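You operate a simulated robot arm through the tools that you are given. There is no shell and no other tool.

You run a simulated robot arm. Do the job below in one go: nothing can be reset, and whatever is moved stays where it is left.

TASK
Close down the stand: mains off, arm over the cradle, guard down, both sliders at LOW.
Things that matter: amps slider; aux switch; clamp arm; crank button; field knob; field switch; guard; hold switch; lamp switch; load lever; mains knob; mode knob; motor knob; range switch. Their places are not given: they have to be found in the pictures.

Only the result counts: the job must be done as asked and must still hold three seconds after the hand-in. Knocking over, shifting, dropping, spilling or breaking anything else fails it.

THE ROBOT
A 7-joint arm with a fingered hand, fixed in place. Base frame: the origin is at the foot of the arm, x ahead of it, y to its left, z up; the work surface is at about z = 86. Readings come in cm, degrees, newtons and seconds.
Its first joint turns from -115.0 to 115.0 degrees. Payload 5 kg.
The TCP is the grasp point between the finger pads, 3.2 cm short of the fingertips. In the tool frame z runs along the fingers and y along their closing line. Largest opening 16 cm; the body of the gripper starts 8.9 cm behind the TCP. The gripper is a hand of 4 fingers: y runs from the thumb to the fingers, the wrist lies at [0, 0, -26.7] in the tool frame, and closing takes about 1.5 s.
Orientation is that of the tool frame in the base frame, as [roll, pitch, yaw] about the fixed x, y, z axes, in that order (R = Rz(yaw) Ry(pitch) Rx(roll)). With the fingers straight down and closing along the base's y, the tool's x points along the base's -x, its y along +y and its z along -z.

THE INTERFACE
- The arm moves only by the tool servo_tool. Its argument "rows" is one flat list of numbers, 6 for each row, row after row: the turn, a rotation vector about the tool's x, y, z in units of 120 degrees (1.0 is 120 degrees), then the shift along the tool's x, y, z in units of 150 mm (1.0 is 150 mm). In form: [wx, wy, wz, x, y, z, wx, wy, wz, x, y, z, ...]. A call has 1 to 20 rows; each row is the pose to reach, as a shift and turn from the pose commanded when the call began, along the tool's axes at that moment. "gripper" is the gripper command, from -1 (shut) to 1 (fully open), values between in proportion, set as the call begins (left out, the last holds). A call with a number of a shift or a turn outside -1 to 1 is refused whole. A row lasts 0.2 s, in which the tool goes at most 5 cm and 8.6 degrees; a call with a longer step from one row to the next is refused whole, and so is a gripper value outside its range. Where a pose cannot be reached the arm comes as near as it can. A force on the tool above 90 N (or 10 N above the force at the start of the call, whichever is more), or a blocked arm, ends the call early, and 0.2 s more pass. The fingers move at their own pace (about 4.5 cm/s each) and stop on an object; they squeeze with about 31 N. The grip force told is the motor's: it shows also when the fingers shut on nothing. Time passes only in rows, and 0.2 s behind the last, so rows that repeat a pose let the fingers close. It gives the time, the measured TCP pose, the force on the tool (base axes), the opening and the grip force at its end, in the units of the frame above (readings bear some noise), with the torque about the TCP (base axes, N m) and any sound that the robot's microphone picked up.
- Cameras (640 x 400 px; columns grow to the right, rows downward): "scene" is fixed at [5.14, 50.19, 173.02]; the picture's right is [-0.54, -0.84, 0.00], its down [-0.46, 0.29, -0.84] and it looks along [0.71, -0.45, -0.55] (base axes); focal length 319 px, centre (320, 200). "wrist" rides on the gripper at [8, -0.4, -11.4] in the tool frame; the picture's right is [0.05, 1.00, 0.00], its down [-0.82, 0.04, -0.58] and it looks along [-0.58, 0.03, 0.82] (tool axes); focal length 265 px, centre (320, 200).
- capture(camera): a new picture of that camera. The clock stands still meanwhile.
- lift_body(by): slides the trunk up (or, below 0, down) by that many cm; the arm rides with it, the base frame stays. It gives what a move gives, with no picture.
- curl_fingers(finger1, finger2, finger3, thumb_bend): sets how far each is bent, from 0 (flat) to 1 (curled in); at 0.3 the hand is open as for a grip, at 0.7 the pads meet at the TCP. One left out holds its place. A second passes; each finger stops where it meets its share of the squeeze, and holds until it gets a number again. A gripper value or a shape takes the hand back. It gives what a move gives, with no picture; readings hold the bend of each and the force on the fingers (four entries, about 0 where the hand has none), thumb and palm.
- set_grasp(shape): the hand has 4 fingers and takes this shape, open, in about a second: jaw (thumb against the fingers, like two jaws); tri (thumb and two fingers); tip (a fingertip pinch); poke (one finger out to press); point (the index stretched); flat (the hand flat); cup (the hand cupped); fist (a fist). The gripper value then closes the fingers along that shape, each until it touches; the sizes above hold for jaw. It gives what a move gives, with no picture.
- pixel_to_xyz(camera, pixels): there is no depth. For up to 12 entries [column, row, z] of the newest picture of that camera ("zoom" is the newest enlarged one), the place [x, y] in the base frame at which the ray of that pixel passes the height z, good to about 0.3 cm. The clock stands still meanwhile.
- enlarge(camera, box): a new picture of the part [left, top, right, bottom] of that camera's present view, enlarged. The clock stands still meanwhile.
- close_job(): hands the job in; it is judged then, once.

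Unless the task says otherwise, let go and move clear before handing in.

The tools are called by a JSON object that holds its "api" and its "payload". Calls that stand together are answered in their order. servo_tool: Moves the arm, as the interface text tells. Its arguments: {"type":"object","properties":{"rows":{"type":"array","items":{"type":"number"}},"gripper":{"type":"number"}},"required":["rows"]} The other tools are called the same way: lift_body (by) slides the trunk up or down; set_grasp (shape) gives the hand a shape; curl_fingers (finger1, finger2, finger3, thumb_bend) moves the fingers one by one; capture (camera) takes a picture; pixel_to_xyz (camera, pixels) gives the place at which the rays of pixels pass given heights; enlarge (camera, box) takes an enlarged picture of a part of a camera's view; close_job () hands the job in.

At the start:

```text
time_s: 0.0
tool_pos: [71.05, -19.35, 139.16]
orientation: [180.0, -0.1, 179.9]
wrist_force: [0.6, 0.0, -0.7]
wrist_torque: [-0.01, 0.02, 0.0]
opening: 15.95
grasp_force: 0.0
shape: jaw
bend: [0.3, 0.3, 0.3, 0.3]
finger forces: [0.1, 0.0, 0.0, 0.0, 0.0, 0.1]
trunk travel left (down, up): [-70.0, 29.0]
```

scene: 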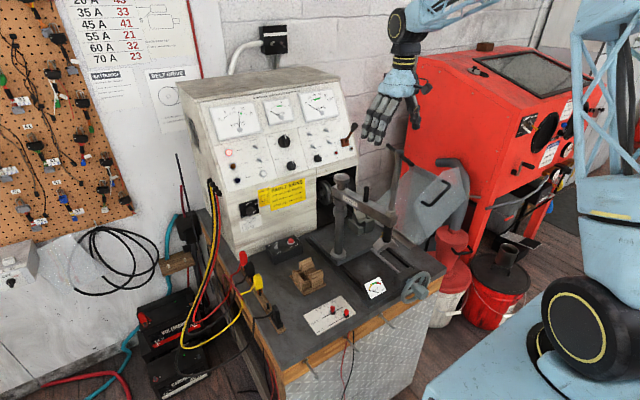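
wrist: 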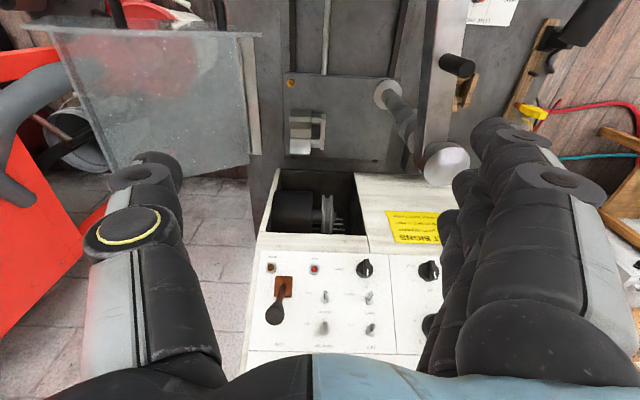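

The scene shows the test stand around (290,170) with its meters, knobs, clamp arm and guard. I'll enlarge several parts to find the controls.

{"api": "enlarge", "payload": {"camera": "scene", "box": [200, 80, 360, 180]}}

{"api": "enlarge", "payload": {"camera": "scene", "box": [230, 160, 390, 260]}}

{"api": "enlarge", "payload": {"camera": "scene", "box": [300, 140, 480, 252]}}

{"api": "enlarge", "payload": {"camera": "scene", "box": [230, 240, 450, 378]}}

{"api": "enlarge", "payload": {"camera": "wrist", "box": [240, 160, 480, 310]}}

{"api": "enlarge", "payload": {"camera": "wrist", "box": [240, 230, 460, 368]}}

```text
4.00 times, centred on (280, 130) of scene
```

zoom: 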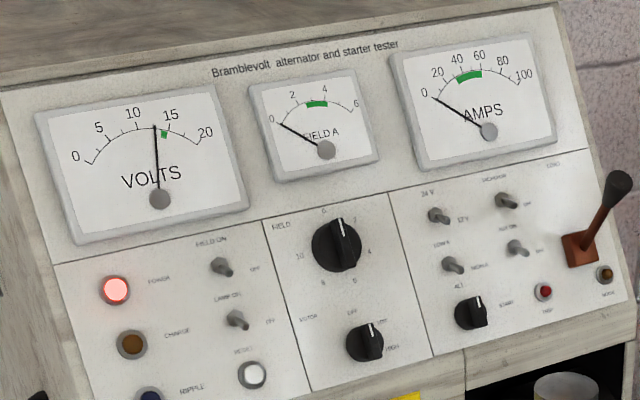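

```text
4.00 times, centred on (310, 210) of scene
```

zoom: 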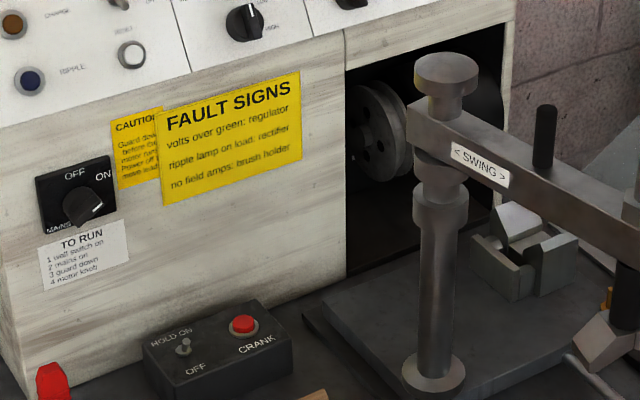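

```text
3.56 times, centred on (390, 196) of scene
```

zoom: 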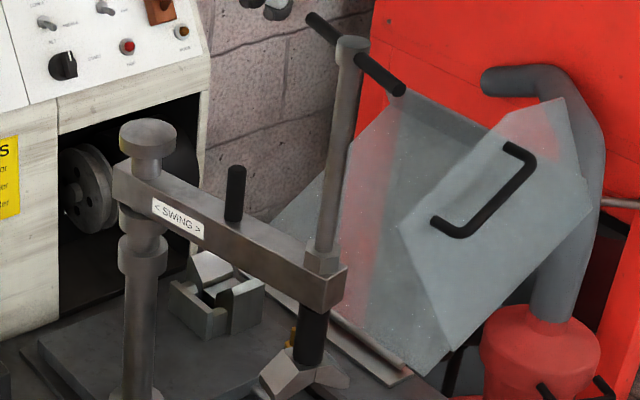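

```text
2.90 times, centred on (340, 309) of scene
```

zoom: 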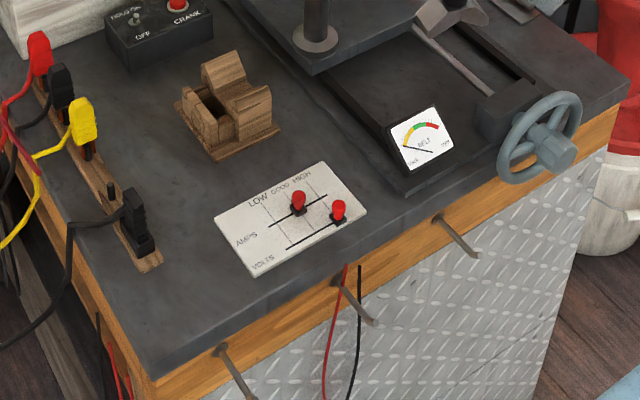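

```text
2.67 times, centred on (360, 235) of wrist
```

zoom: 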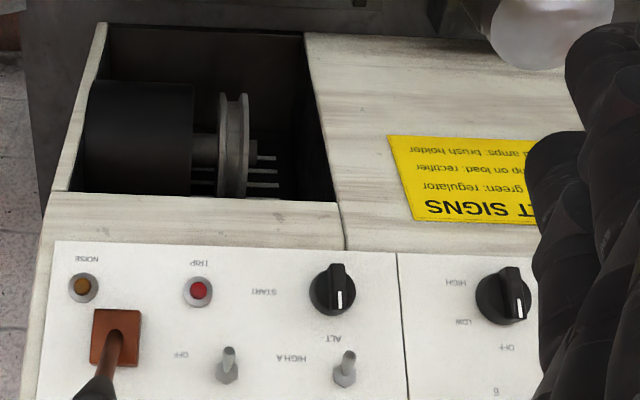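

```text
2.90 times, centred on (350, 299) of wrist
```

zoom: 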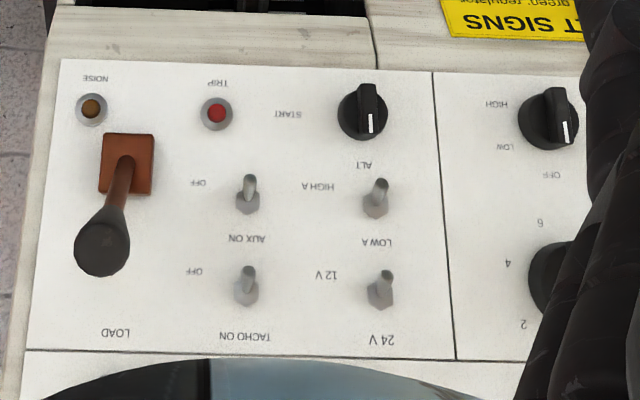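

The zooms show the mains knob (near 250,208), the clamp arm with its swing label, the guard raised at right, and two red sliders near (332,312). I'll zoom further on the details and print.

{"api": "enlarge", "payload": {"camera": "scene", "box": [232, 185, 296, 225]}}

{"api": "enlarge", "payload": {"camera": "scene", "box": [300, 165, 460, 265]}}

{"api": "enlarge", "payload": {"camera": "scene", "box": [296, 285, 376, 335]}}

{"api": "enlarge", "payload": {"camera": "scene", "box": [230, 230, 342, 300]}}

{"api": "enlarge", "payload": {"camera": "wrist", "box": [180, 0, 500, 200]}}

{"api": "enlarge", "payload": {"camera": "scene", "box": [370, 130, 482, 200]}}

```text
10.00 times, centred on (264, 205) of scene
```

zoom: 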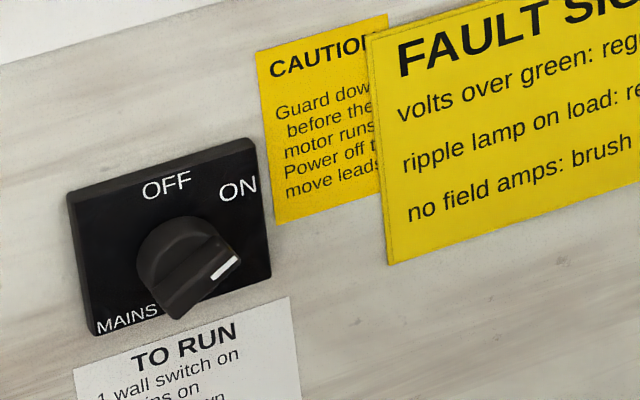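

```text
4.00 times, centred on (380, 215) of scene
```

zoom: 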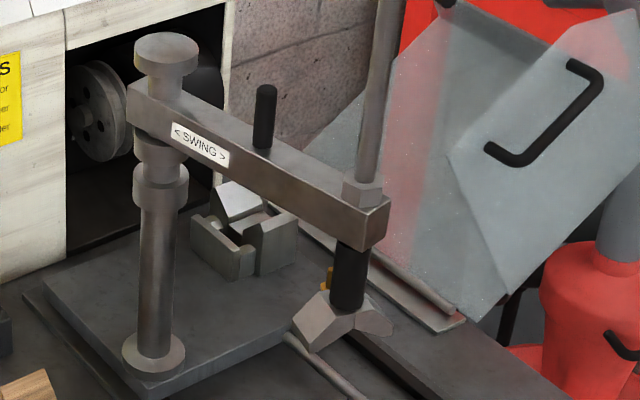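

```text
8.00 times, centred on (336, 310) of scene
```

zoom: 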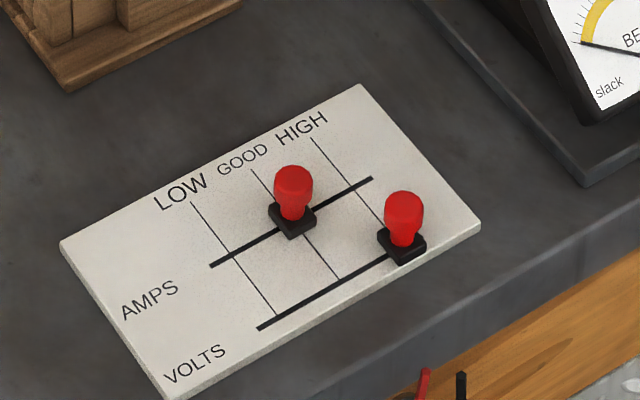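

```text
5.71 times, centred on (286, 265) of scene
```

zoom: 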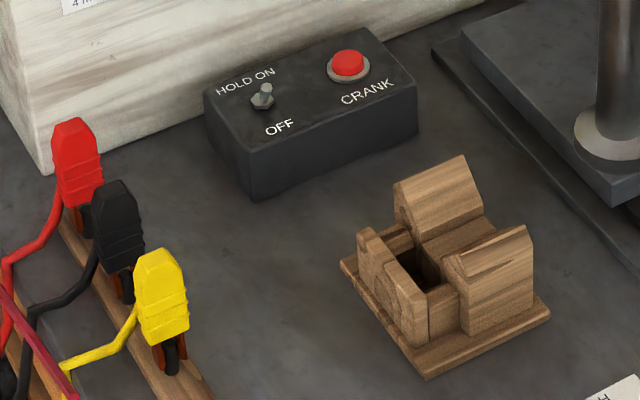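

```text
2.00 times, centred on (340, 100) of wrist
```

zoom: 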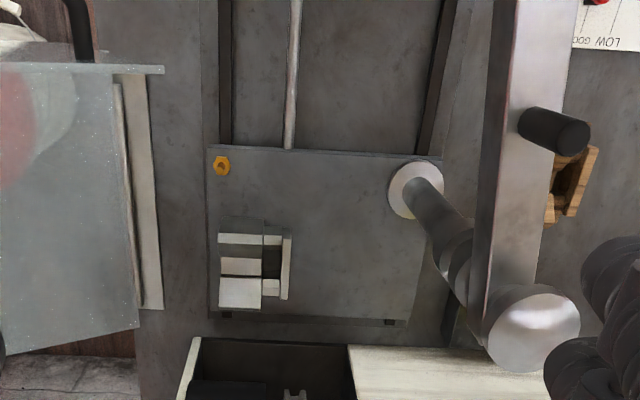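

```text
5.71 times, centred on (426, 165) of scene
```

zoom: 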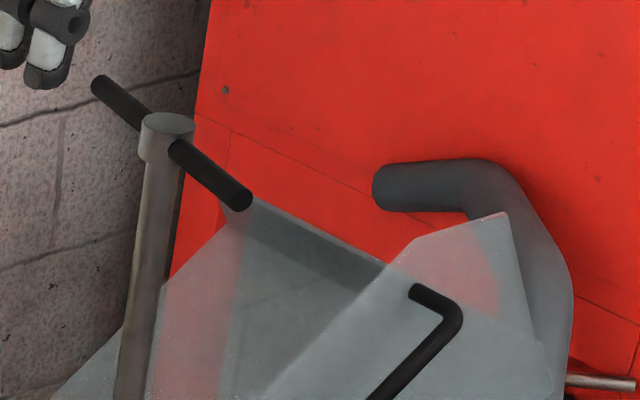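

Two candidate cradles exist: the metal V block on the carriage plate (345,215) and the wooden block (307,277). I'll triangulate posts, arm, and blocks to see which one the arm swings over.

{"api": "pixel_to_xyz", "payload": {"camera": "wrist", "pixels": [[387, 95, 88], [387, 95, 89], [307, 140, 89], [307, 140, 94], [446, 164, 115], [446, 164, 120], [446, 164, 125], [465, 65, 118], [465, 65, 124], [307, 10, 86], [470, 88, 88]]}}

{"api": "capture", "payload": {"camera": "scene"}}

{"api": "pixel_to_xyz", "payload": {"camera": "scene", "pixels": [[339, 254, 88], [339, 254, 89], [342, 180, 115], [342, 180, 120], [342, 180, 125], [308, 285, 86], [360, 225, 90], [350, 233, 88], [387, 245, 95], [387, 245, 100], [387, 245, 105], [367, 188, 120]]}}

```text
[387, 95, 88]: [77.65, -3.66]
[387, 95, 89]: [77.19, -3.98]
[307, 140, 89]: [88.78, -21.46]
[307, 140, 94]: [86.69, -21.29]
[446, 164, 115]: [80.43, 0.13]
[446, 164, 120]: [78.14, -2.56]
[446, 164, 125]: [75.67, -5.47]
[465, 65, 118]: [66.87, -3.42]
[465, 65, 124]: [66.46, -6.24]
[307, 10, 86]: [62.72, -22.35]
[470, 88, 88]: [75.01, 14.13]
```

```text
taken
```

scene: 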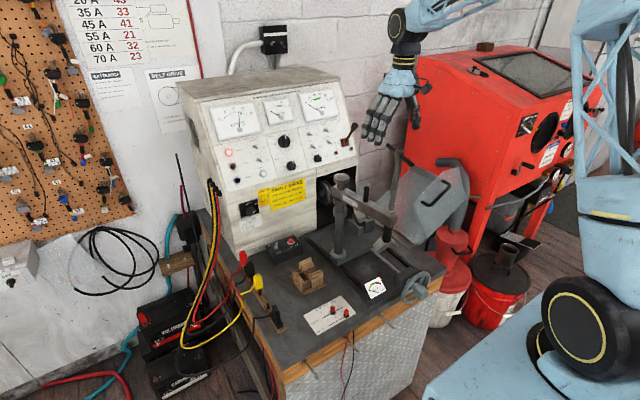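

```text
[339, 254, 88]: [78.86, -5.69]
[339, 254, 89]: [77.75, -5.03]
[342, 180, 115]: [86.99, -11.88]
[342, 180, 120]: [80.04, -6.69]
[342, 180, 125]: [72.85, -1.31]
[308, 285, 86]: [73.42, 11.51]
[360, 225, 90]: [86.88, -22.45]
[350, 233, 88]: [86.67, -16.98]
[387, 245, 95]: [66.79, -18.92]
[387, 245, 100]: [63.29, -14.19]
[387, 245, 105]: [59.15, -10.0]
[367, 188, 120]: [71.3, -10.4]
```

The post stands near (77.5,-4.3) and the metal V block is about 18.6 cm from it, which matches the clamp foot radius. Now I'll locate the front face, mains knob, sliders and guard hinge.

{"api": "pixel_to_xyz", "payload": {"camera": "scene", "pixels": [[232, 252, 86], [271, 238, 88], [330, 206, 86], [332, 312, 86], [346, 315, 86], [312, 311, 86], [324, 326, 86], [302, 323, 86], [337, 302, 86], [444, 272, 86], [280, 365, 86], [405, 238, 88]]}}

{"api": "enlarge", "payload": {"camera": "scene", "box": [340, 190, 468, 270]}}

{"api": "enlarge", "payload": {"camera": "wrist", "box": [0, 0, 288, 180]}}

```text
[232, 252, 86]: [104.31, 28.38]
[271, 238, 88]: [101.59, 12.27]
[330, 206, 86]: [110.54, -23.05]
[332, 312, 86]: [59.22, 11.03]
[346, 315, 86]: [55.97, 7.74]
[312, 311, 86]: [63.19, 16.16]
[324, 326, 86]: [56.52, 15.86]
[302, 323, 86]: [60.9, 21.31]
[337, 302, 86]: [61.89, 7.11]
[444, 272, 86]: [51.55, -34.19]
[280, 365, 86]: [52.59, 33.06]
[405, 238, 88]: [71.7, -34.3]
```

```text
5.00 times, centred on (404, 230) of scene
```

zoom: 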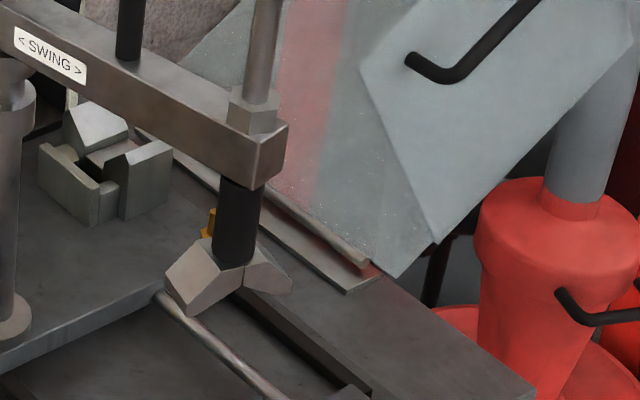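

```text
2.22 times, centred on (144, 90) of wrist
```

zoom: 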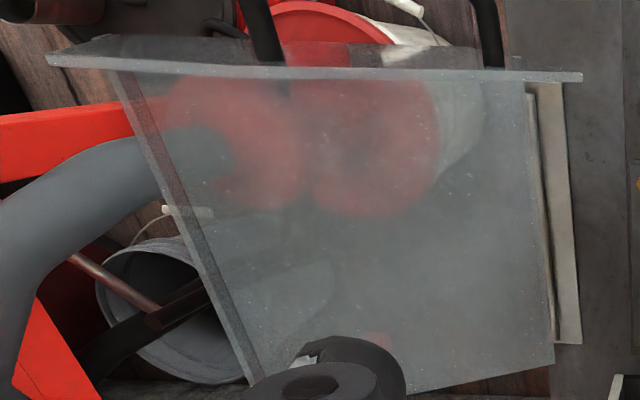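

The guard is hinged along the right table edge near y≈-31, and I need better views of it and the clamp. I'll lift and move the hand back toward the robot for a wrist view.

{"api": "servo_tool", "payload": {"rows": [0, 0, 0, 0, 0, -0.3, 0, 0, 0, 0.25, -0.1, -0.5, 0, 0, 0, 0.5, -0.2, -0.6, 0, 0, 0, 0.75, -0.3, -0.7, 0, 0, 0, 1.0, -0.4, -0.8]}}

{"api": "capture", "payload": {"camera": "wrist"}}

{"api": "capture", "payload": {"camera": "scene"}}

```text
refused: row 2 steps farther than a row can; nothing moved
```

```text
taken
```

wrist: 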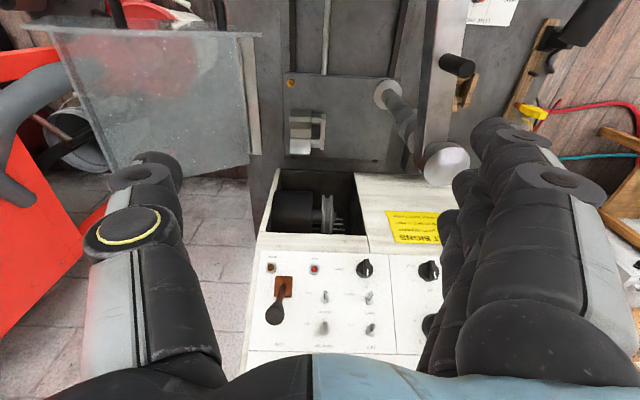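

```text
taken
```

scene: 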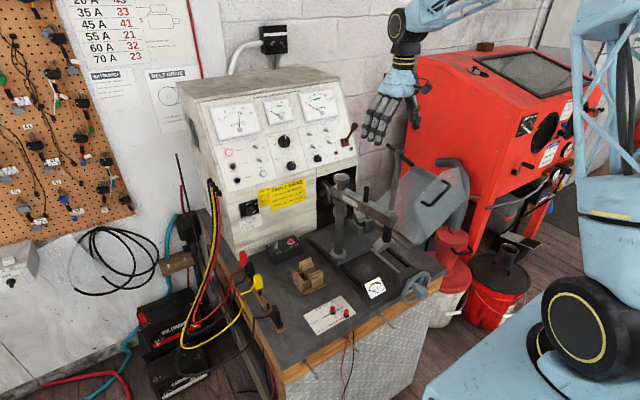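

The step was too large for one row. I'll resend it in smaller steps.

{"api": "servo_tool", "payload": {"rows": [0, 0, 0, 0, 0, -0.3, 0, 0, 0, 0.2, -0.1, -0.5, 0, 0, 0, 0.4, -0.2, -0.6, 0, 0, 0, 0.6, -0.3, -0.7, 0, 0, 0, 0.8, -0.4, -0.8, 0, 0, 0, 1.0, -0.5, -0.8]}}

{"api": "capture", "payload": {"camera": "wrist"}}

{"api": "capture", "payload": {"camera": "scene"}}

```text
time_s: 1.4
tool_pos: [55.85, -26.79, 151.36]
orientation: [-180.0, 0.0, -180.0]
wrist_force: [-0.9, -0.1, -0.3]
wrist_torque: [-0.03, 0.0, 0.01]
opening: 15.99
grasp_force: 0.1
shape: jaw
bend: [0.3, 0.3, 0.3, 0.3]
finger forces: [0.0, 0.0, 0.0, 0.0, 0.1, 0.0]
trunk travel left (down, up): [-70.0, 29.0]
```

```text
taken
```

wrist: 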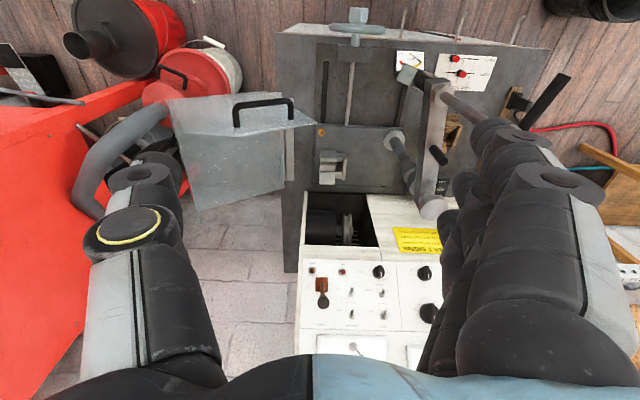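

```text
taken
```

scene: 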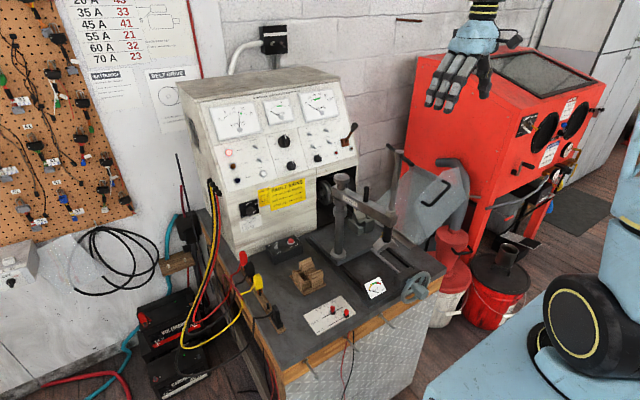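

{"api": "enlarge", "payload": {"camera": "wrist", "box": [140, 70, 460, 270]}}

{"api": "pixel_to_xyz", "payload": {"camera": "wrist", "pixels": [[288, 128, 87], [286, 188, 87], [470, 75, 86], [455, 60, 88], [461, 73, 88], [348, 165, 92], [395, 140, 88]]}}

```text
2.00 times, centred on (300, 170) of wrist
```

zoom: 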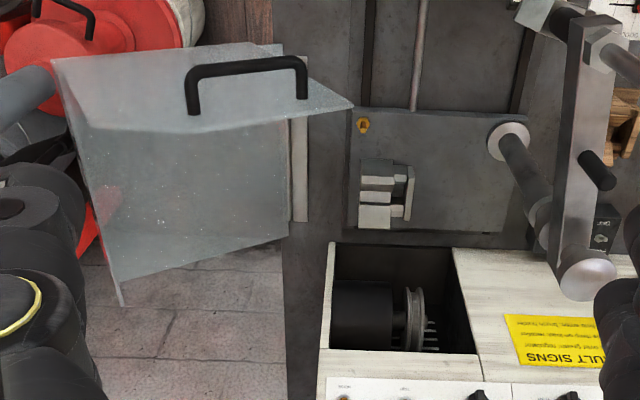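

```text
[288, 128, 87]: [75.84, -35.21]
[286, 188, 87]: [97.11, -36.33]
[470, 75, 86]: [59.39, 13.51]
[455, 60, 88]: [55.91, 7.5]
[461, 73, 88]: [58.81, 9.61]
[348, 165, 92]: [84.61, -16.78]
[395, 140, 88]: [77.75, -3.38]
```

The guard has a main panel plus a front flange with a black handle; I'll triangulate the flange corners, handle, and arm points using both views.

{"api": "pixel_to_xyz", "payload": {"camera": "wrist", "pixels": [[316, 122.5, 95], [316, 122.5, 115], [180, 133, 95], [180, 133, 115], [165, 100, 95], [165, 100, 115], [280, 92, 95], [280, 92, 115], [292, 107, 100], [292, 107, 120], [236, 120, 100], [236, 120, 120]]}}

{"api": "pixel_to_xyz", "payload": {"camera": "scene", "pixels": [[412.5, 205, 95], [412.5, 205, 115], [457.5, 167, 95], [457.5, 167, 115], [466.5, 197, 95], [466.5, 197, 115], [426.5, 238, 95], [426.5, 238, 115], [422, 204, 100], [422, 204, 120], [445, 180, 100], [445, 180, 120]]}}

{"api": "enlarge", "payload": {"camera": "scene", "box": [380, 140, 484, 205]}}

{"api": "enlarge", "payload": {"camera": "scene", "box": [380, 190, 484, 255]}}

{"api": "enlarge", "payload": {"camera": "wrist", "box": [150, 80, 330, 192]}}

```text
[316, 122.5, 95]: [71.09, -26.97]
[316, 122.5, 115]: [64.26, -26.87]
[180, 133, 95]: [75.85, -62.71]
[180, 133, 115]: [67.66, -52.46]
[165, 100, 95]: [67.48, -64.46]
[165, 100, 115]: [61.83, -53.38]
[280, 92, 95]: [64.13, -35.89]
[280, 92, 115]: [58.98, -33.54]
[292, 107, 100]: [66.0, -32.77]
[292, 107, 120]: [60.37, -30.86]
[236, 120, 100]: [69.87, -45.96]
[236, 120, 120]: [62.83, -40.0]
```

```text
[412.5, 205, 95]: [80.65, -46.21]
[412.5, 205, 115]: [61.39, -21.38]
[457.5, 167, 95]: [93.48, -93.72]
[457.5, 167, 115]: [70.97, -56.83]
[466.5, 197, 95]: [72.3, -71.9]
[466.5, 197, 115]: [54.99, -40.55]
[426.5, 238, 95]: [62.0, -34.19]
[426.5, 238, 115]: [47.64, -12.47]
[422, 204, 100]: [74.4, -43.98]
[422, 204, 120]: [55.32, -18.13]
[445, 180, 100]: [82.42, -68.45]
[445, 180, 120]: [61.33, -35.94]
```

```text
6.15 times, centred on (432, 172) of scene
```

zoom: 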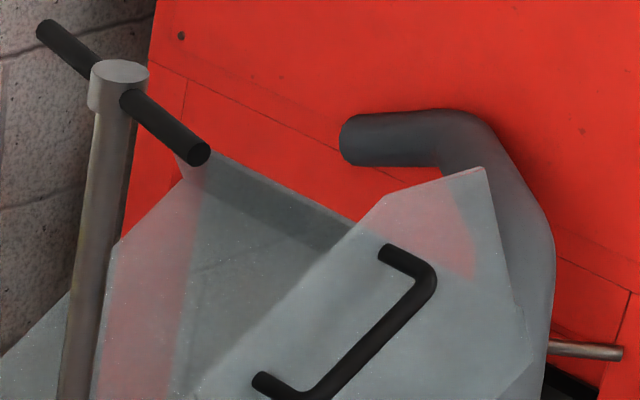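

```text
6.15 times, centred on (432, 222) of scene
```

zoom: 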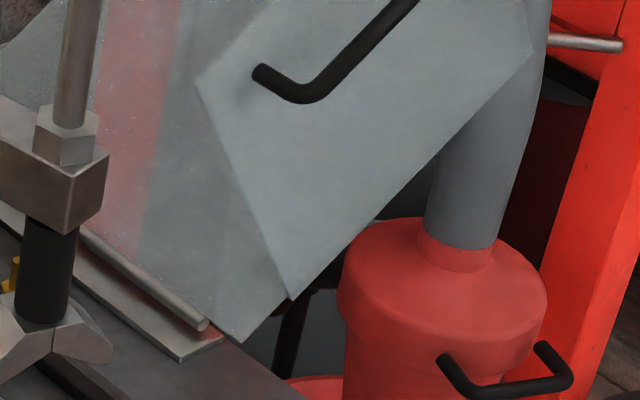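

```text
3.56 times, centred on (240, 136) of wrist
```

zoom: 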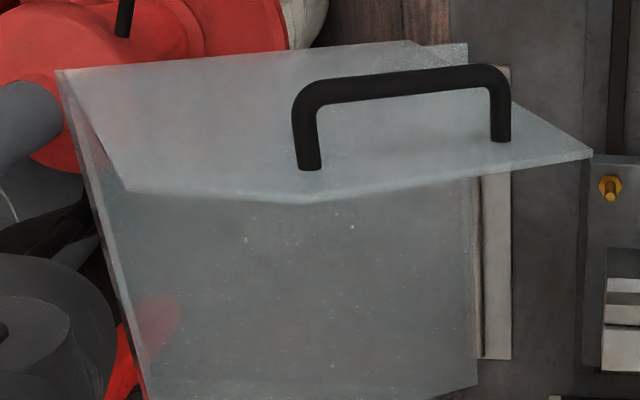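

The flange lies in the plane x≈66 with corner D near (65.8,-26.9,110.5), so the guard must close after the arm is swung. Next I'll triangulate the clamp arm, its peg and T-bar.

{"api": "enlarge", "payload": {"camera": "wrist", "box": [370, 40, 500, 121]}}

{"api": "enlarge", "payload": {"camera": "scene", "box": [325, 140, 421, 200]}}

{"api": "pixel_to_xyz", "payload": {"camera": "scene", "pixels": [[387, 144, 138], [413, 165, 138], [399, 153, 138], [365.5, 201, 118], [365.5, 201, 114], [387, 245, 104], [393, 207, 118], [422.5, 202, 110], [442.6, 180, 115], [442.6, 171, 115], [442.6, 171, 120], [419, 245, 88]]}}

```text
4.92 times, centred on (435, 80) of wrist
```

zoom: 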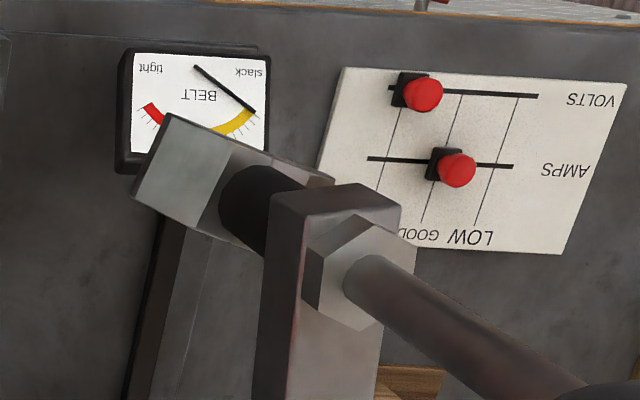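

```text
6.67 times, centred on (373, 170) of scene
```

zoom: 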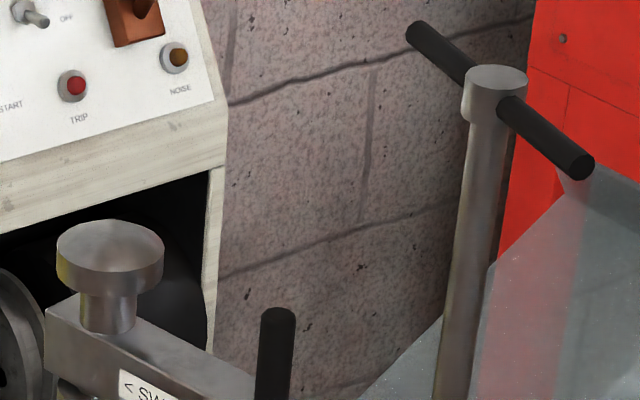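

```text
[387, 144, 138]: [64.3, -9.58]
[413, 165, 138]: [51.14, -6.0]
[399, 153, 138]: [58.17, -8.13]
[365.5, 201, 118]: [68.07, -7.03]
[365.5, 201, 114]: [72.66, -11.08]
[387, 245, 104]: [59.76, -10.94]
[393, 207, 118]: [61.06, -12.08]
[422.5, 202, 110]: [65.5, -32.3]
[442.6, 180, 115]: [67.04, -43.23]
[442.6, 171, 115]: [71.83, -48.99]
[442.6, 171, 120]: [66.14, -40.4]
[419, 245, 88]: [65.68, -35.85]
```

The T-bar is radial above the arm, roughly at z≈138, so I'll triangulate the screw and hex more exactly before choosing a push route.

{"api": "pixel_to_xyz", "payload": {"camera": "wrist", "pixels": [[443, 96, 118], [443, 96, 120], [443, 96, 122], [424, 80, 110], [424, 80, 113], [421, 79, 106], [438, 153, 122], [431, 208, 122], [437, 150, 119]]}}

{"api": "pixel_to_xyz", "payload": {"camera": "scene", "pixels": [[394, 206, 118], [394, 206, 120], [394, 206, 122], [399, 153, 135], [399, 153, 138], [399, 153, 141], [389, 212, 116], [389, 212, 118]]}}

{"api": "enlarge", "payload": {"camera": "wrist", "box": [370, 60, 530, 160]}}

{"api": "enlarge", "payload": {"camera": "wrist", "box": [370, 130, 530, 230]}}

```text
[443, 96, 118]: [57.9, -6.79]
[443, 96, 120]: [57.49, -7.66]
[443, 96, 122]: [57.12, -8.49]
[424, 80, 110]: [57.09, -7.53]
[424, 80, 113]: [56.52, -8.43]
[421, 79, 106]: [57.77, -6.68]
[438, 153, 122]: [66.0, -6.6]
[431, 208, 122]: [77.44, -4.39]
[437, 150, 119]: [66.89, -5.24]
```

```text
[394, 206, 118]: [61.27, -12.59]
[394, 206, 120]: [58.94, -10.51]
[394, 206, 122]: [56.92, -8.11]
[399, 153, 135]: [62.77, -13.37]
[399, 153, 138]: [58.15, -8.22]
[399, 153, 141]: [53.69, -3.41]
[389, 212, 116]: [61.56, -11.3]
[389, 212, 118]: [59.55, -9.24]
```

```text
4.00 times, centred on (450, 110) of wrist
```

zoom: 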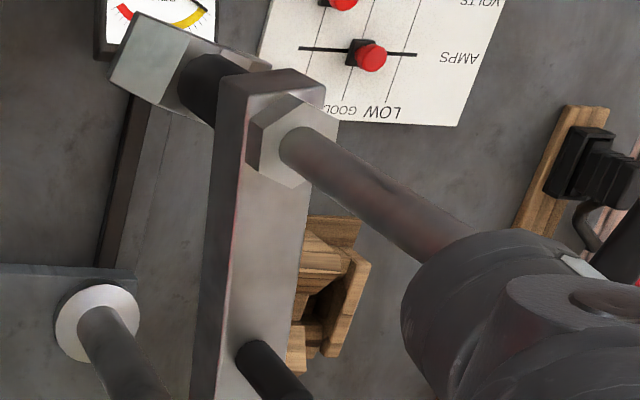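

```text
4.00 times, centred on (450, 180) of wrist
```

zoom: 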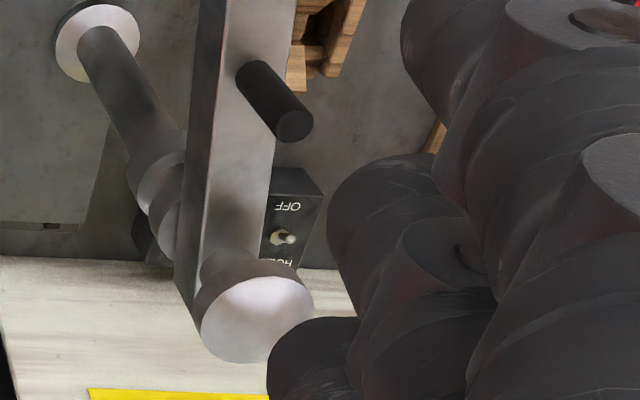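

Screw sits near (57.5,-8.5) with beam top ≈118 and T-bar ≈138.5, giving a radius of ≈20 that matches the metal cradle. I'll carry the open hand high over to the +y side of the beam.

{"api": "servo_tool", "payload": {"rows": [0, 0, 0, -0.1, 0.3, 0, 0, 0, 0, -0.2, 0.6, 0, 0, 0, 0, -0.3, 0.9, 0]}}

{"api": "servo_tool", "payload": {"rows": [0, 0, 0, -0.1, 0.3, 0, 0, 0, 0, -0.2, 0.6, 0, 0, 0, 0, -0.3, 0.9, 0]}}

{"api": "servo_tool", "payload": {"rows": [0, 0, 0, -0.1, 0.3, 0, 0, 0, 0, -0.15, 0.6, 0, 0, 0, 0, -0.2, 0.9, 0]}}

{"api": "capture", "payload": {"camera": "wrist"}}

{"api": "capture", "payload": {"camera": "scene"}}

```text
time_s: 2.2
tool_pos: [60.58, -13.23, 151.2]
orientation: [-179.9, 0.0, 179.9]
wrist_force: [-0.2, 0.6, -0.5]
wrist_torque: [-0.06, 0.02, 0.0]
opening: 15.99
grasp_force: 0.1
shape: jaw
bend: [0.3, 0.3, 0.3, 0.3]
finger forces: [0.0, 0.0, 0.1, 0.0, 0.0, 0.1]
trunk travel left (down, up): [-70.0, 29.0]
```

```text
time_s: 3.0
tool_pos: [64.89, 0.18, 151.18]
orientation: [-179.9, 0.0, 179.9]
wrist_force: [0.4, 1.4, 0.0]
wrist_torque: [-0.05, 0.04, 0.0]
opening: 15.97
grasp_force: 0.0
shape: jaw
bend: [0.3, 0.3, 0.3, 0.3]
finger forces: [0.0, 0.0, 0.0, 0.0, 0.0, 0.0]
trunk travel left (down, up): [-70.0, 29.0]
```

```text
time_s: 3.8
tool_pos: [68.23, 13.98, 150.99]
orientation: [-179.9, -0.1, -180.0]
wrist_force: [-0.7, 1.2, -0.3]
wrist_torque: [-0.07, 0.07, -0.03]
opening: 15.97
grasp_force: 0.1
shape: jaw
bend: [0.3, 0.3, 0.3, 0.3]
finger forces: [0.1, 0.0, 0.0, 0.0, 0.1, 0.0]
trunk travel left (down, up): [-70.0, 29.0]
```

```text
taken
```

wrist: 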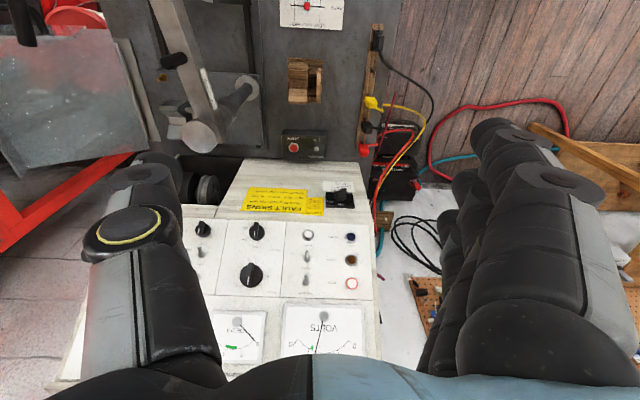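

```text
taken
```

scene: 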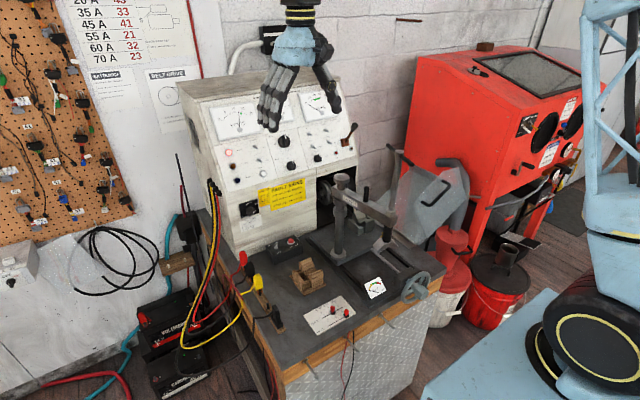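

Good overhead view. I'll enlarge the mains knob, sliders and arm from here for more exact positions before going down.

{"api": "enlarge", "payload": {"camera": "wrist", "box": [270, 120, 398, 220]}}

{"api": "enlarge", "payload": {"camera": "wrist", "box": [130, 0, 290, 160]}}

{"api": "pixel_to_xyz", "payload": {"camera": "wrist", "pixels": [[202, 133, 122], [246, 84, 88], [246, 84, 89], [304, 82, 86], [175, 60, 120], [175, 60, 117], [184, 12, 118], [340, 198, 100], [180, 130, 92], [320, 182, 86], [245, 160, 86], [340, 185, 92]]}}

```text
4.00 times, centred on (334, 170) of wrist
```

zoom: 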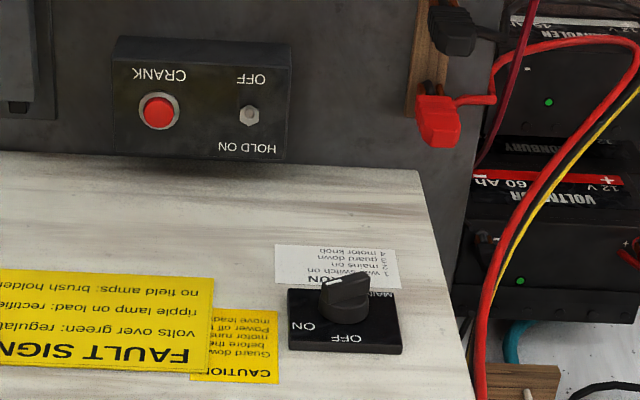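

```text
2.50 times, centred on (210, 80) of wrist
```

zoom: 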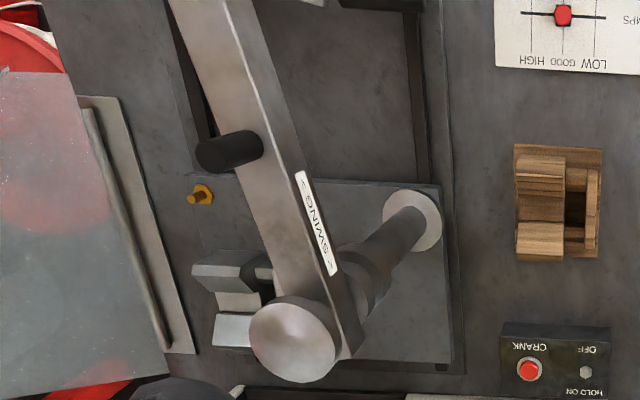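

```text
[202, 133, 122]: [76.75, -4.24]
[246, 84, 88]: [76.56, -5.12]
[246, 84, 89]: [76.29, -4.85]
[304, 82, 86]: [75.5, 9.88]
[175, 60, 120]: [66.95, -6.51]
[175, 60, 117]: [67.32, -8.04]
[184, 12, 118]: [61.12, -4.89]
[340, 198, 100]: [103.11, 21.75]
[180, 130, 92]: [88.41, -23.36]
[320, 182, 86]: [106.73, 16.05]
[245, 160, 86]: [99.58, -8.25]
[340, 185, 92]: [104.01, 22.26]
```

Path below is clear on the +y side of the beam (peg near wrist pixel (175,60), post cap (202,133)). I'll descend so the thumb tip is at beam height.

{"api": "servo_tool", "payload": {"rows": [0, 0, 0, 0, 0, 0.3, 0, 0, 0, 0, 0, 0.6, 0, 0, 0, 0, 0, 0.9]}}

{"api": "servo_tool", "payload": {"rows": [0, 0, 0, 0, -0.05, 0.3, 0, 0, 0, 0, -0.1, 0.6, 0, 0, 0, 0, -0.15, 0.9]}}

{"api": "servo_tool", "payload": {"rows": [0, 0, 0, 0, 0, 0.25, 0, 0, 0, 0, 0, 0.5]}}

{"api": "capture", "payload": {"camera": "wrist"}}

{"api": "capture", "payload": {"camera": "scene"}}

```text
time_s: 4.6
tool_pos: [68.09, 13.89, 137.67]
orientation: [180.0, 0.0, -180.0]
wrist_force: [0.4, 0.7, -0.3]
wrist_torque: [-0.03, 0.03, -0.02]
opening: 15.97
grasp_force: 0.0
shape: jaw
bend: [0.3, 0.3, 0.3, 0.3]
finger forces: [0.0, 0.0, 0.0, 0.0, 0.1, 0.1]
trunk travel left (down, up): [-70.0, 29.0]
```

```text
time_s: 5.4
tool_pos: [68.08, 11.45, 124.41]
orientation: [180.0, 0.0, 180.0]
wrist_force: [0.1, -0.9, -0.4]
wrist_torque: [0.0, 0.04, 0.0]
opening: 16.01
grasp_force: 0.1
shape: jaw
bend: [0.3, 0.3, 0.3, 0.3]
finger forces: [0.0, 0.0, 0.0, 0.1, 0.0, 0.0]
trunk travel left (down, up): [-70.0, 29.0]
```

```text
time_s: 6.0
tool_pos: [68.35, 11.62, 116.68]
orientation: [-179.9, 0.0, -179.9]
wrist_force: [-0.3, -0.6, -0.2]
wrist_torque: [-0.02, 0.02, 0.01]
opening: 15.98
grasp_force: 0.0
shape: jaw
bend: [0.3, 0.3, 0.3, 0.3]
finger forces: [0.0, 0.0, 0.1, 0.0, 0.0, 0.0]
trunk travel left (down, up): [-70.0, 29.0]
```

```text
taken
```

wrist: 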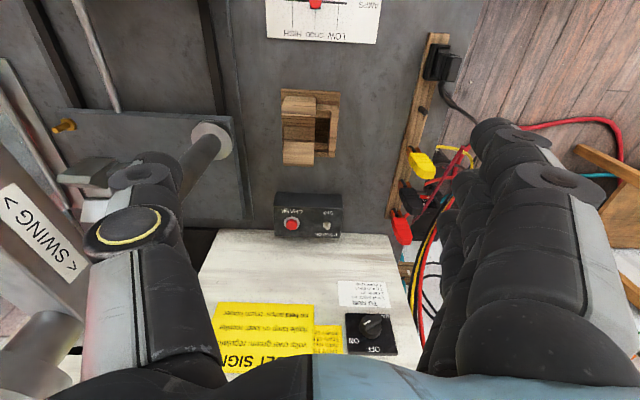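

```text
taken
```

scene: 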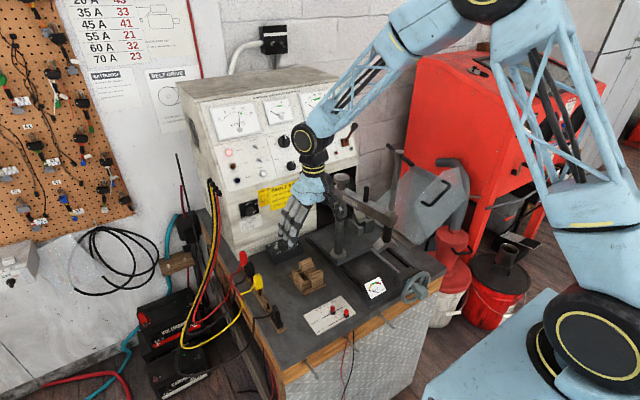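

The thumb is near the beam's +y side in the scene picture around (340,210). I'll zoom in to check alignment with beam.

{"api": "enlarge", "payload": {"camera": "scene", "box": [270, 140, 430, 260]}}

```text
3.33 times, centred on (350, 200) of scene
```

zoom: 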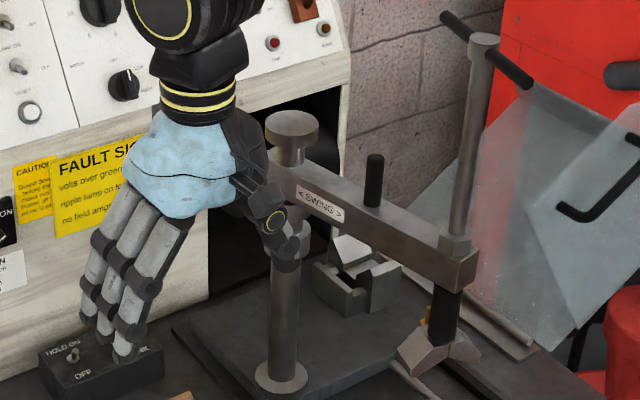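

The thumb points at the beam's side near the SWING label. I'll edge it toward the beam in small steps and watch the force.

{"api": "servo_tool", "payload": {"rows": [0, 0, 0, 0, -0.1, 0.02, 0, 0, 0, 0, -0.2, 0.03, 0, 0, 0, 0, -0.3, 0.04]}}

{"api": "enlarge", "payload": {"camera": "scene", "box": [270, 140, 430, 260]}}

{"api": "capture", "payload": {"camera": "wrist"}}

```text
time_s: 6.8
tool_pos: [68.04, 7.01, 116.11]
orientation: [-180.0, 0.0, 179.9]
wrist_force: [-0.5, 0.2, -0.5]
wrist_torque: [0.03, -0.02, 0.01]
opening: 16.0
grasp_force: 0.0
shape: jaw
bend: [0.3, 0.3, 0.3, 0.3]
finger forces: [0.0, 0.1, 0.0, 0.0, 0.0, 0.0]
trunk travel left (down, up): [-70.0, 29.0]
```

```text
3.33 times, centred on (350, 200) of scene
```

zoom: 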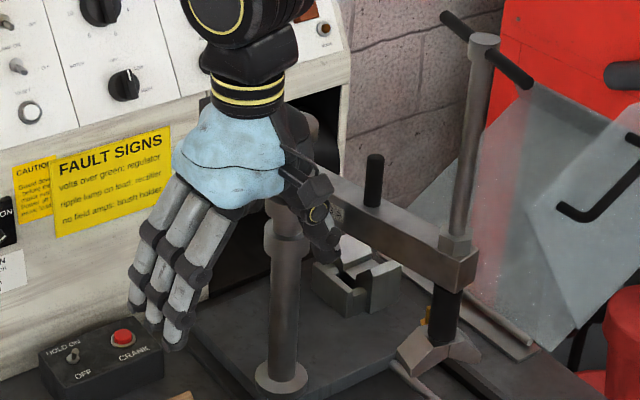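

```text
taken
```

wrist: 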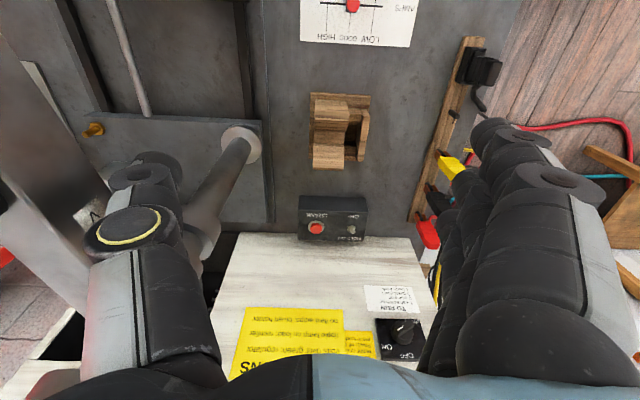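

No contact yet and the thumb sits just off the beam. I'll move 2 cm more and then rotate the hand about the post axis (76.8,-4.4) by 30°, watching force and yaw.

{"api": "servo_tool", "payload": {"rows": [0, 0, 0, 0, -0.067, 0, 0, 0, 0, 0, -0.133, 0]}}

{"api": "servo_tool", "payload": {"rows": [0, 0, -0.0417, 0.0524, -0.0535, 0, 0, 0, -0.0833, 0.0999, -0.1114, 0, 0, 0, -0.125, 0.1422, -0.1732, 0, 0, 0, -0.1667, 0.1789, -0.2385, 0, 0, 0, -0.2083, 0.2099, -0.3067, 0, 0, 0, -0.25, 0.2347, -0.3773, 0]}}

{"api": "enlarge", "payload": {"camera": "scene", "box": [270, 130, 446, 262]}}

{"api": "capture", "payload": {"camera": "wrist"}}

```text
time_s: 7.4
tool_pos: [68.07, 4.83, 115.98]
orientation: [179.9, 0.0, 180.0]
wrist_force: [0.1, 1.8, -0.9]
wrist_torque: [0.04, -0.02, -0.01]
opening: 16.0
grasp_force: 0.1
shape: jaw
bend: [0.3, 0.3, 0.3, 0.31]
finger forces: [0.0, 0.0, 0.0, 0.0, 2.0, 0.1]
trunk travel left (down, up): [-70.0, 29.0]
```

```text
time_s: 8.8
tool_pos: [64.49, -0.79, 116.05]
orientation: [-180.0, 0.0, -150.0]
wrist_force: [-1.3, 0.7, -0.1]
wrist_torque: [0.06, 0.0, -0.11]
opening: 15.95
grasp_force: 0.1
shape: jaw
bend: [0.3, 0.3, 0.3, 0.3]
finger forces: [0.1, 0.0, 0.0, 0.0, 1.3, 0.0]
trunk travel left (down, up): [-70.0, 29.0]
```

```text
3.03 times, centred on (358, 196) of scene
```

zoom: 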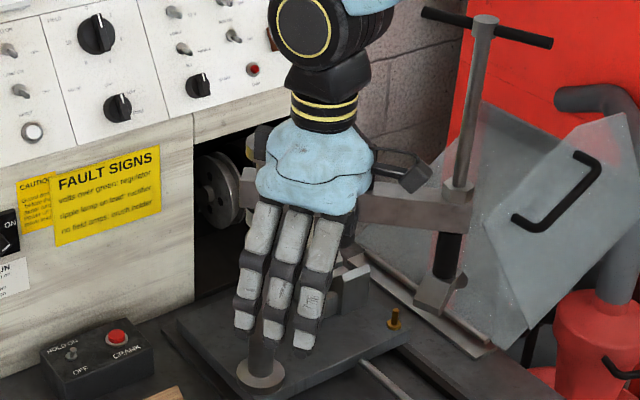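

```text
taken
```

wrist: 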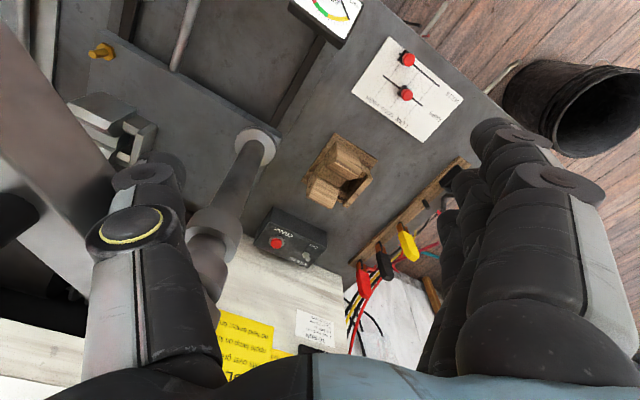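

The arm swings freely with the thumb (≈1–2 N), now roughly a third of the way. I'll continue the same rotation by another 50°.

{"api": "servo_tool", "payload": {"rows": [0, 0, -0.0417, 0.0524, -0.0535, 0, 0, 0, -0.0833, 0.0999, -0.1114, 0, 0, 0, -0.125, 0.1422, -0.1732, 0, 0, 0, -0.1667, 0.1789, -0.2385, 0, 0, 0, -0.2083, 0.2099, -0.3067, 0, 0, 0, -0.25, 0.2347, -0.3773, 0, 0, 0, -0.2917, 0.2533, -0.4499, 0, 0, 0, -0.3333, 0.2655, -0.5237, 0, 0, 0, -0.375, 0.2713, -0.5984, 0, 0, 0, -0.4167, 0.2705, -0.6733, 0]}}

{"api": "enlarge", "payload": {"camera": "scene", "box": [270, 130, 446, 262]}}

{"api": "capture", "payload": {"camera": "wrist"}}

```text
time_s: 11.0
tool_pos: [66.28, -11.59, 116.03]
orientation: [179.9, -0.1, -100.1]
wrist_force: [-1.3, -1.6, -0.7]
wrist_torque: [0.0, 0.03, -0.07]
opening: 15.98
grasp_force: 0.1
shape: jaw
bend: [0.3, 0.3, 0.3, 0.3]
finger forces: [0.0, 0.0, 0.1, 0.1, 1.3, 0.0]
trunk travel left (down, up): [-70.0, 29.0]
```

```text
3.03 times, centred on (358, 196) of scene
```

zoom: 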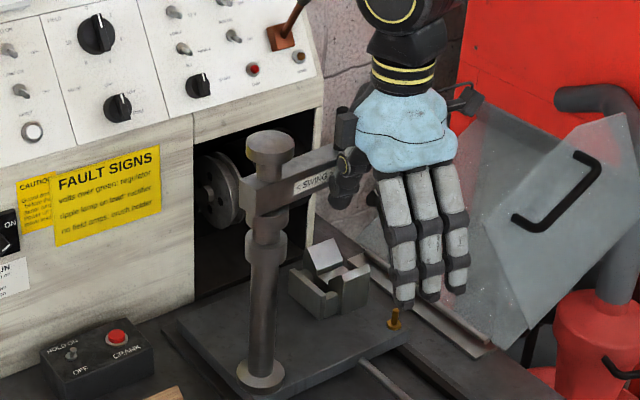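

```text
taken
```

wrist: 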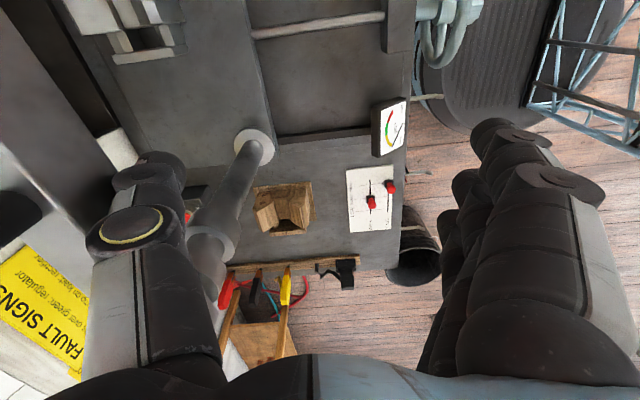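

The arm now points about straight to -y; the metal block still lies behind it by about 30°. I'll rotate another 20° and check.

{"api": "servo_tool", "payload": {"rows": [0, 0, -0.0417, 0.0524, -0.0535, 0, 0, 0, -0.0833, 0.0999, -0.1114, 0, 0, 0, -0.125, 0.1422, -0.1732, 0, 0, 0, -0.1667, 0.1789, -0.2385, 0]}}

{"api": "enlarge", "payload": {"camera": "scene", "box": [300, 130, 444, 238]}}

{"api": "capture", "payload": {"camera": "wrist"}}

```text
time_s: 12.0
tool_pos: [69.44, -14.87, 116.11]
orientation: [-180.0, 0.1, -80.0]
wrist_force: [-0.8, 0.0, 0.8]
wrist_torque: [0.03, 0.01, -0.01]
opening: 15.95
grasp_force: 0.0
shape: jaw
bend: [0.3, 0.3, 0.3, 0.3]
finger forces: [0.0, 0.0, 0.0, 0.0, 0.1, 0.1]
trunk travel left (down, up): [-70.0, 29.0]
```

```text
3.70 times, centred on (372, 184) of scene
```

zoom: 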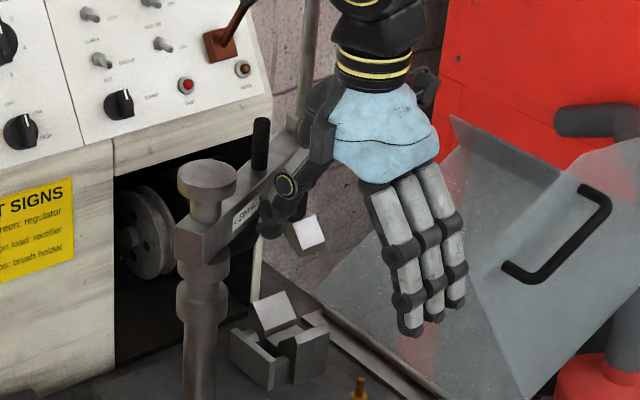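

```text
taken
```

wrist: 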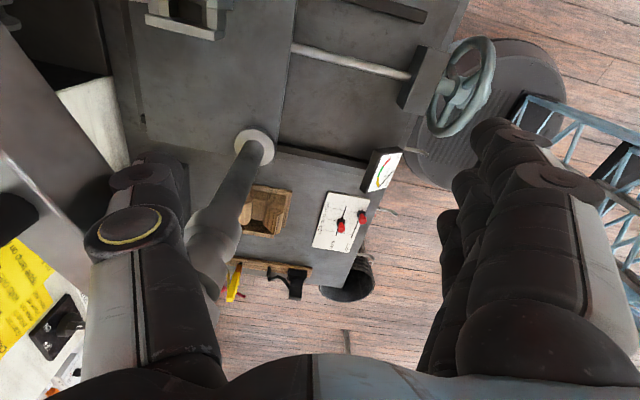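

Thumb force is now zero, so the arm may already be ahead of it. I'll back off along +tool y and raise to view foot and cradle.

{"api": "servo_tool", "payload": {"rows": [0, 0, 0, 0, 0.25, 0, 0, 0, 0, 0, 0.5, -0.1, 0, 0, 0, 0, 0.7, -0.3, 0, 0, 0, 0, 0.8, -0.6]}}

{"api": "capture", "payload": {"camera": "scene"}}

{"api": "enlarge", "payload": {"camera": "scene", "box": [310, 130, 438, 226]}}

{"api": "capture", "payload": {"camera": "wrist"}}

```text
time_s: 13.0
tool_pos: [57.19, -17.17, 125.11]
orientation: [-180.0, 0.0, -79.9]
wrist_force: [-0.2, 0.4, 1.0]
wrist_torque: [-0.01, -0.02, -0.01]
opening: 15.97
grasp_force: 0.1
shape: jaw
bend: [0.3, 0.3, 0.3, 0.3]
finger forces: [0.0, 0.1, 0.1, 0.0, 0.1, 0.0]
trunk travel left (down, up): [-70.0, 29.0]
```

```text
taken
```

scene: 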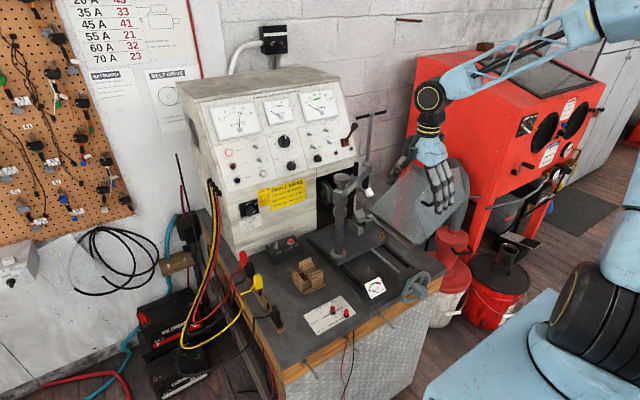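

```text
4.17 times, centred on (374, 178) of scene
```

zoom: 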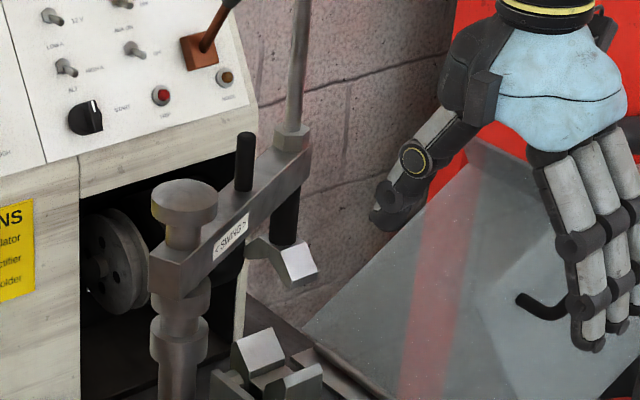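

```text
taken
```

wrist: 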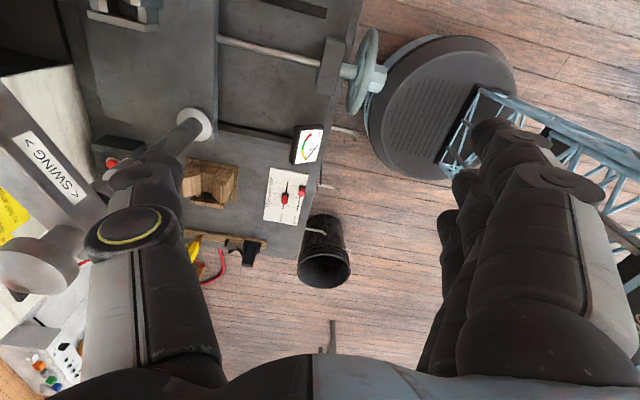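

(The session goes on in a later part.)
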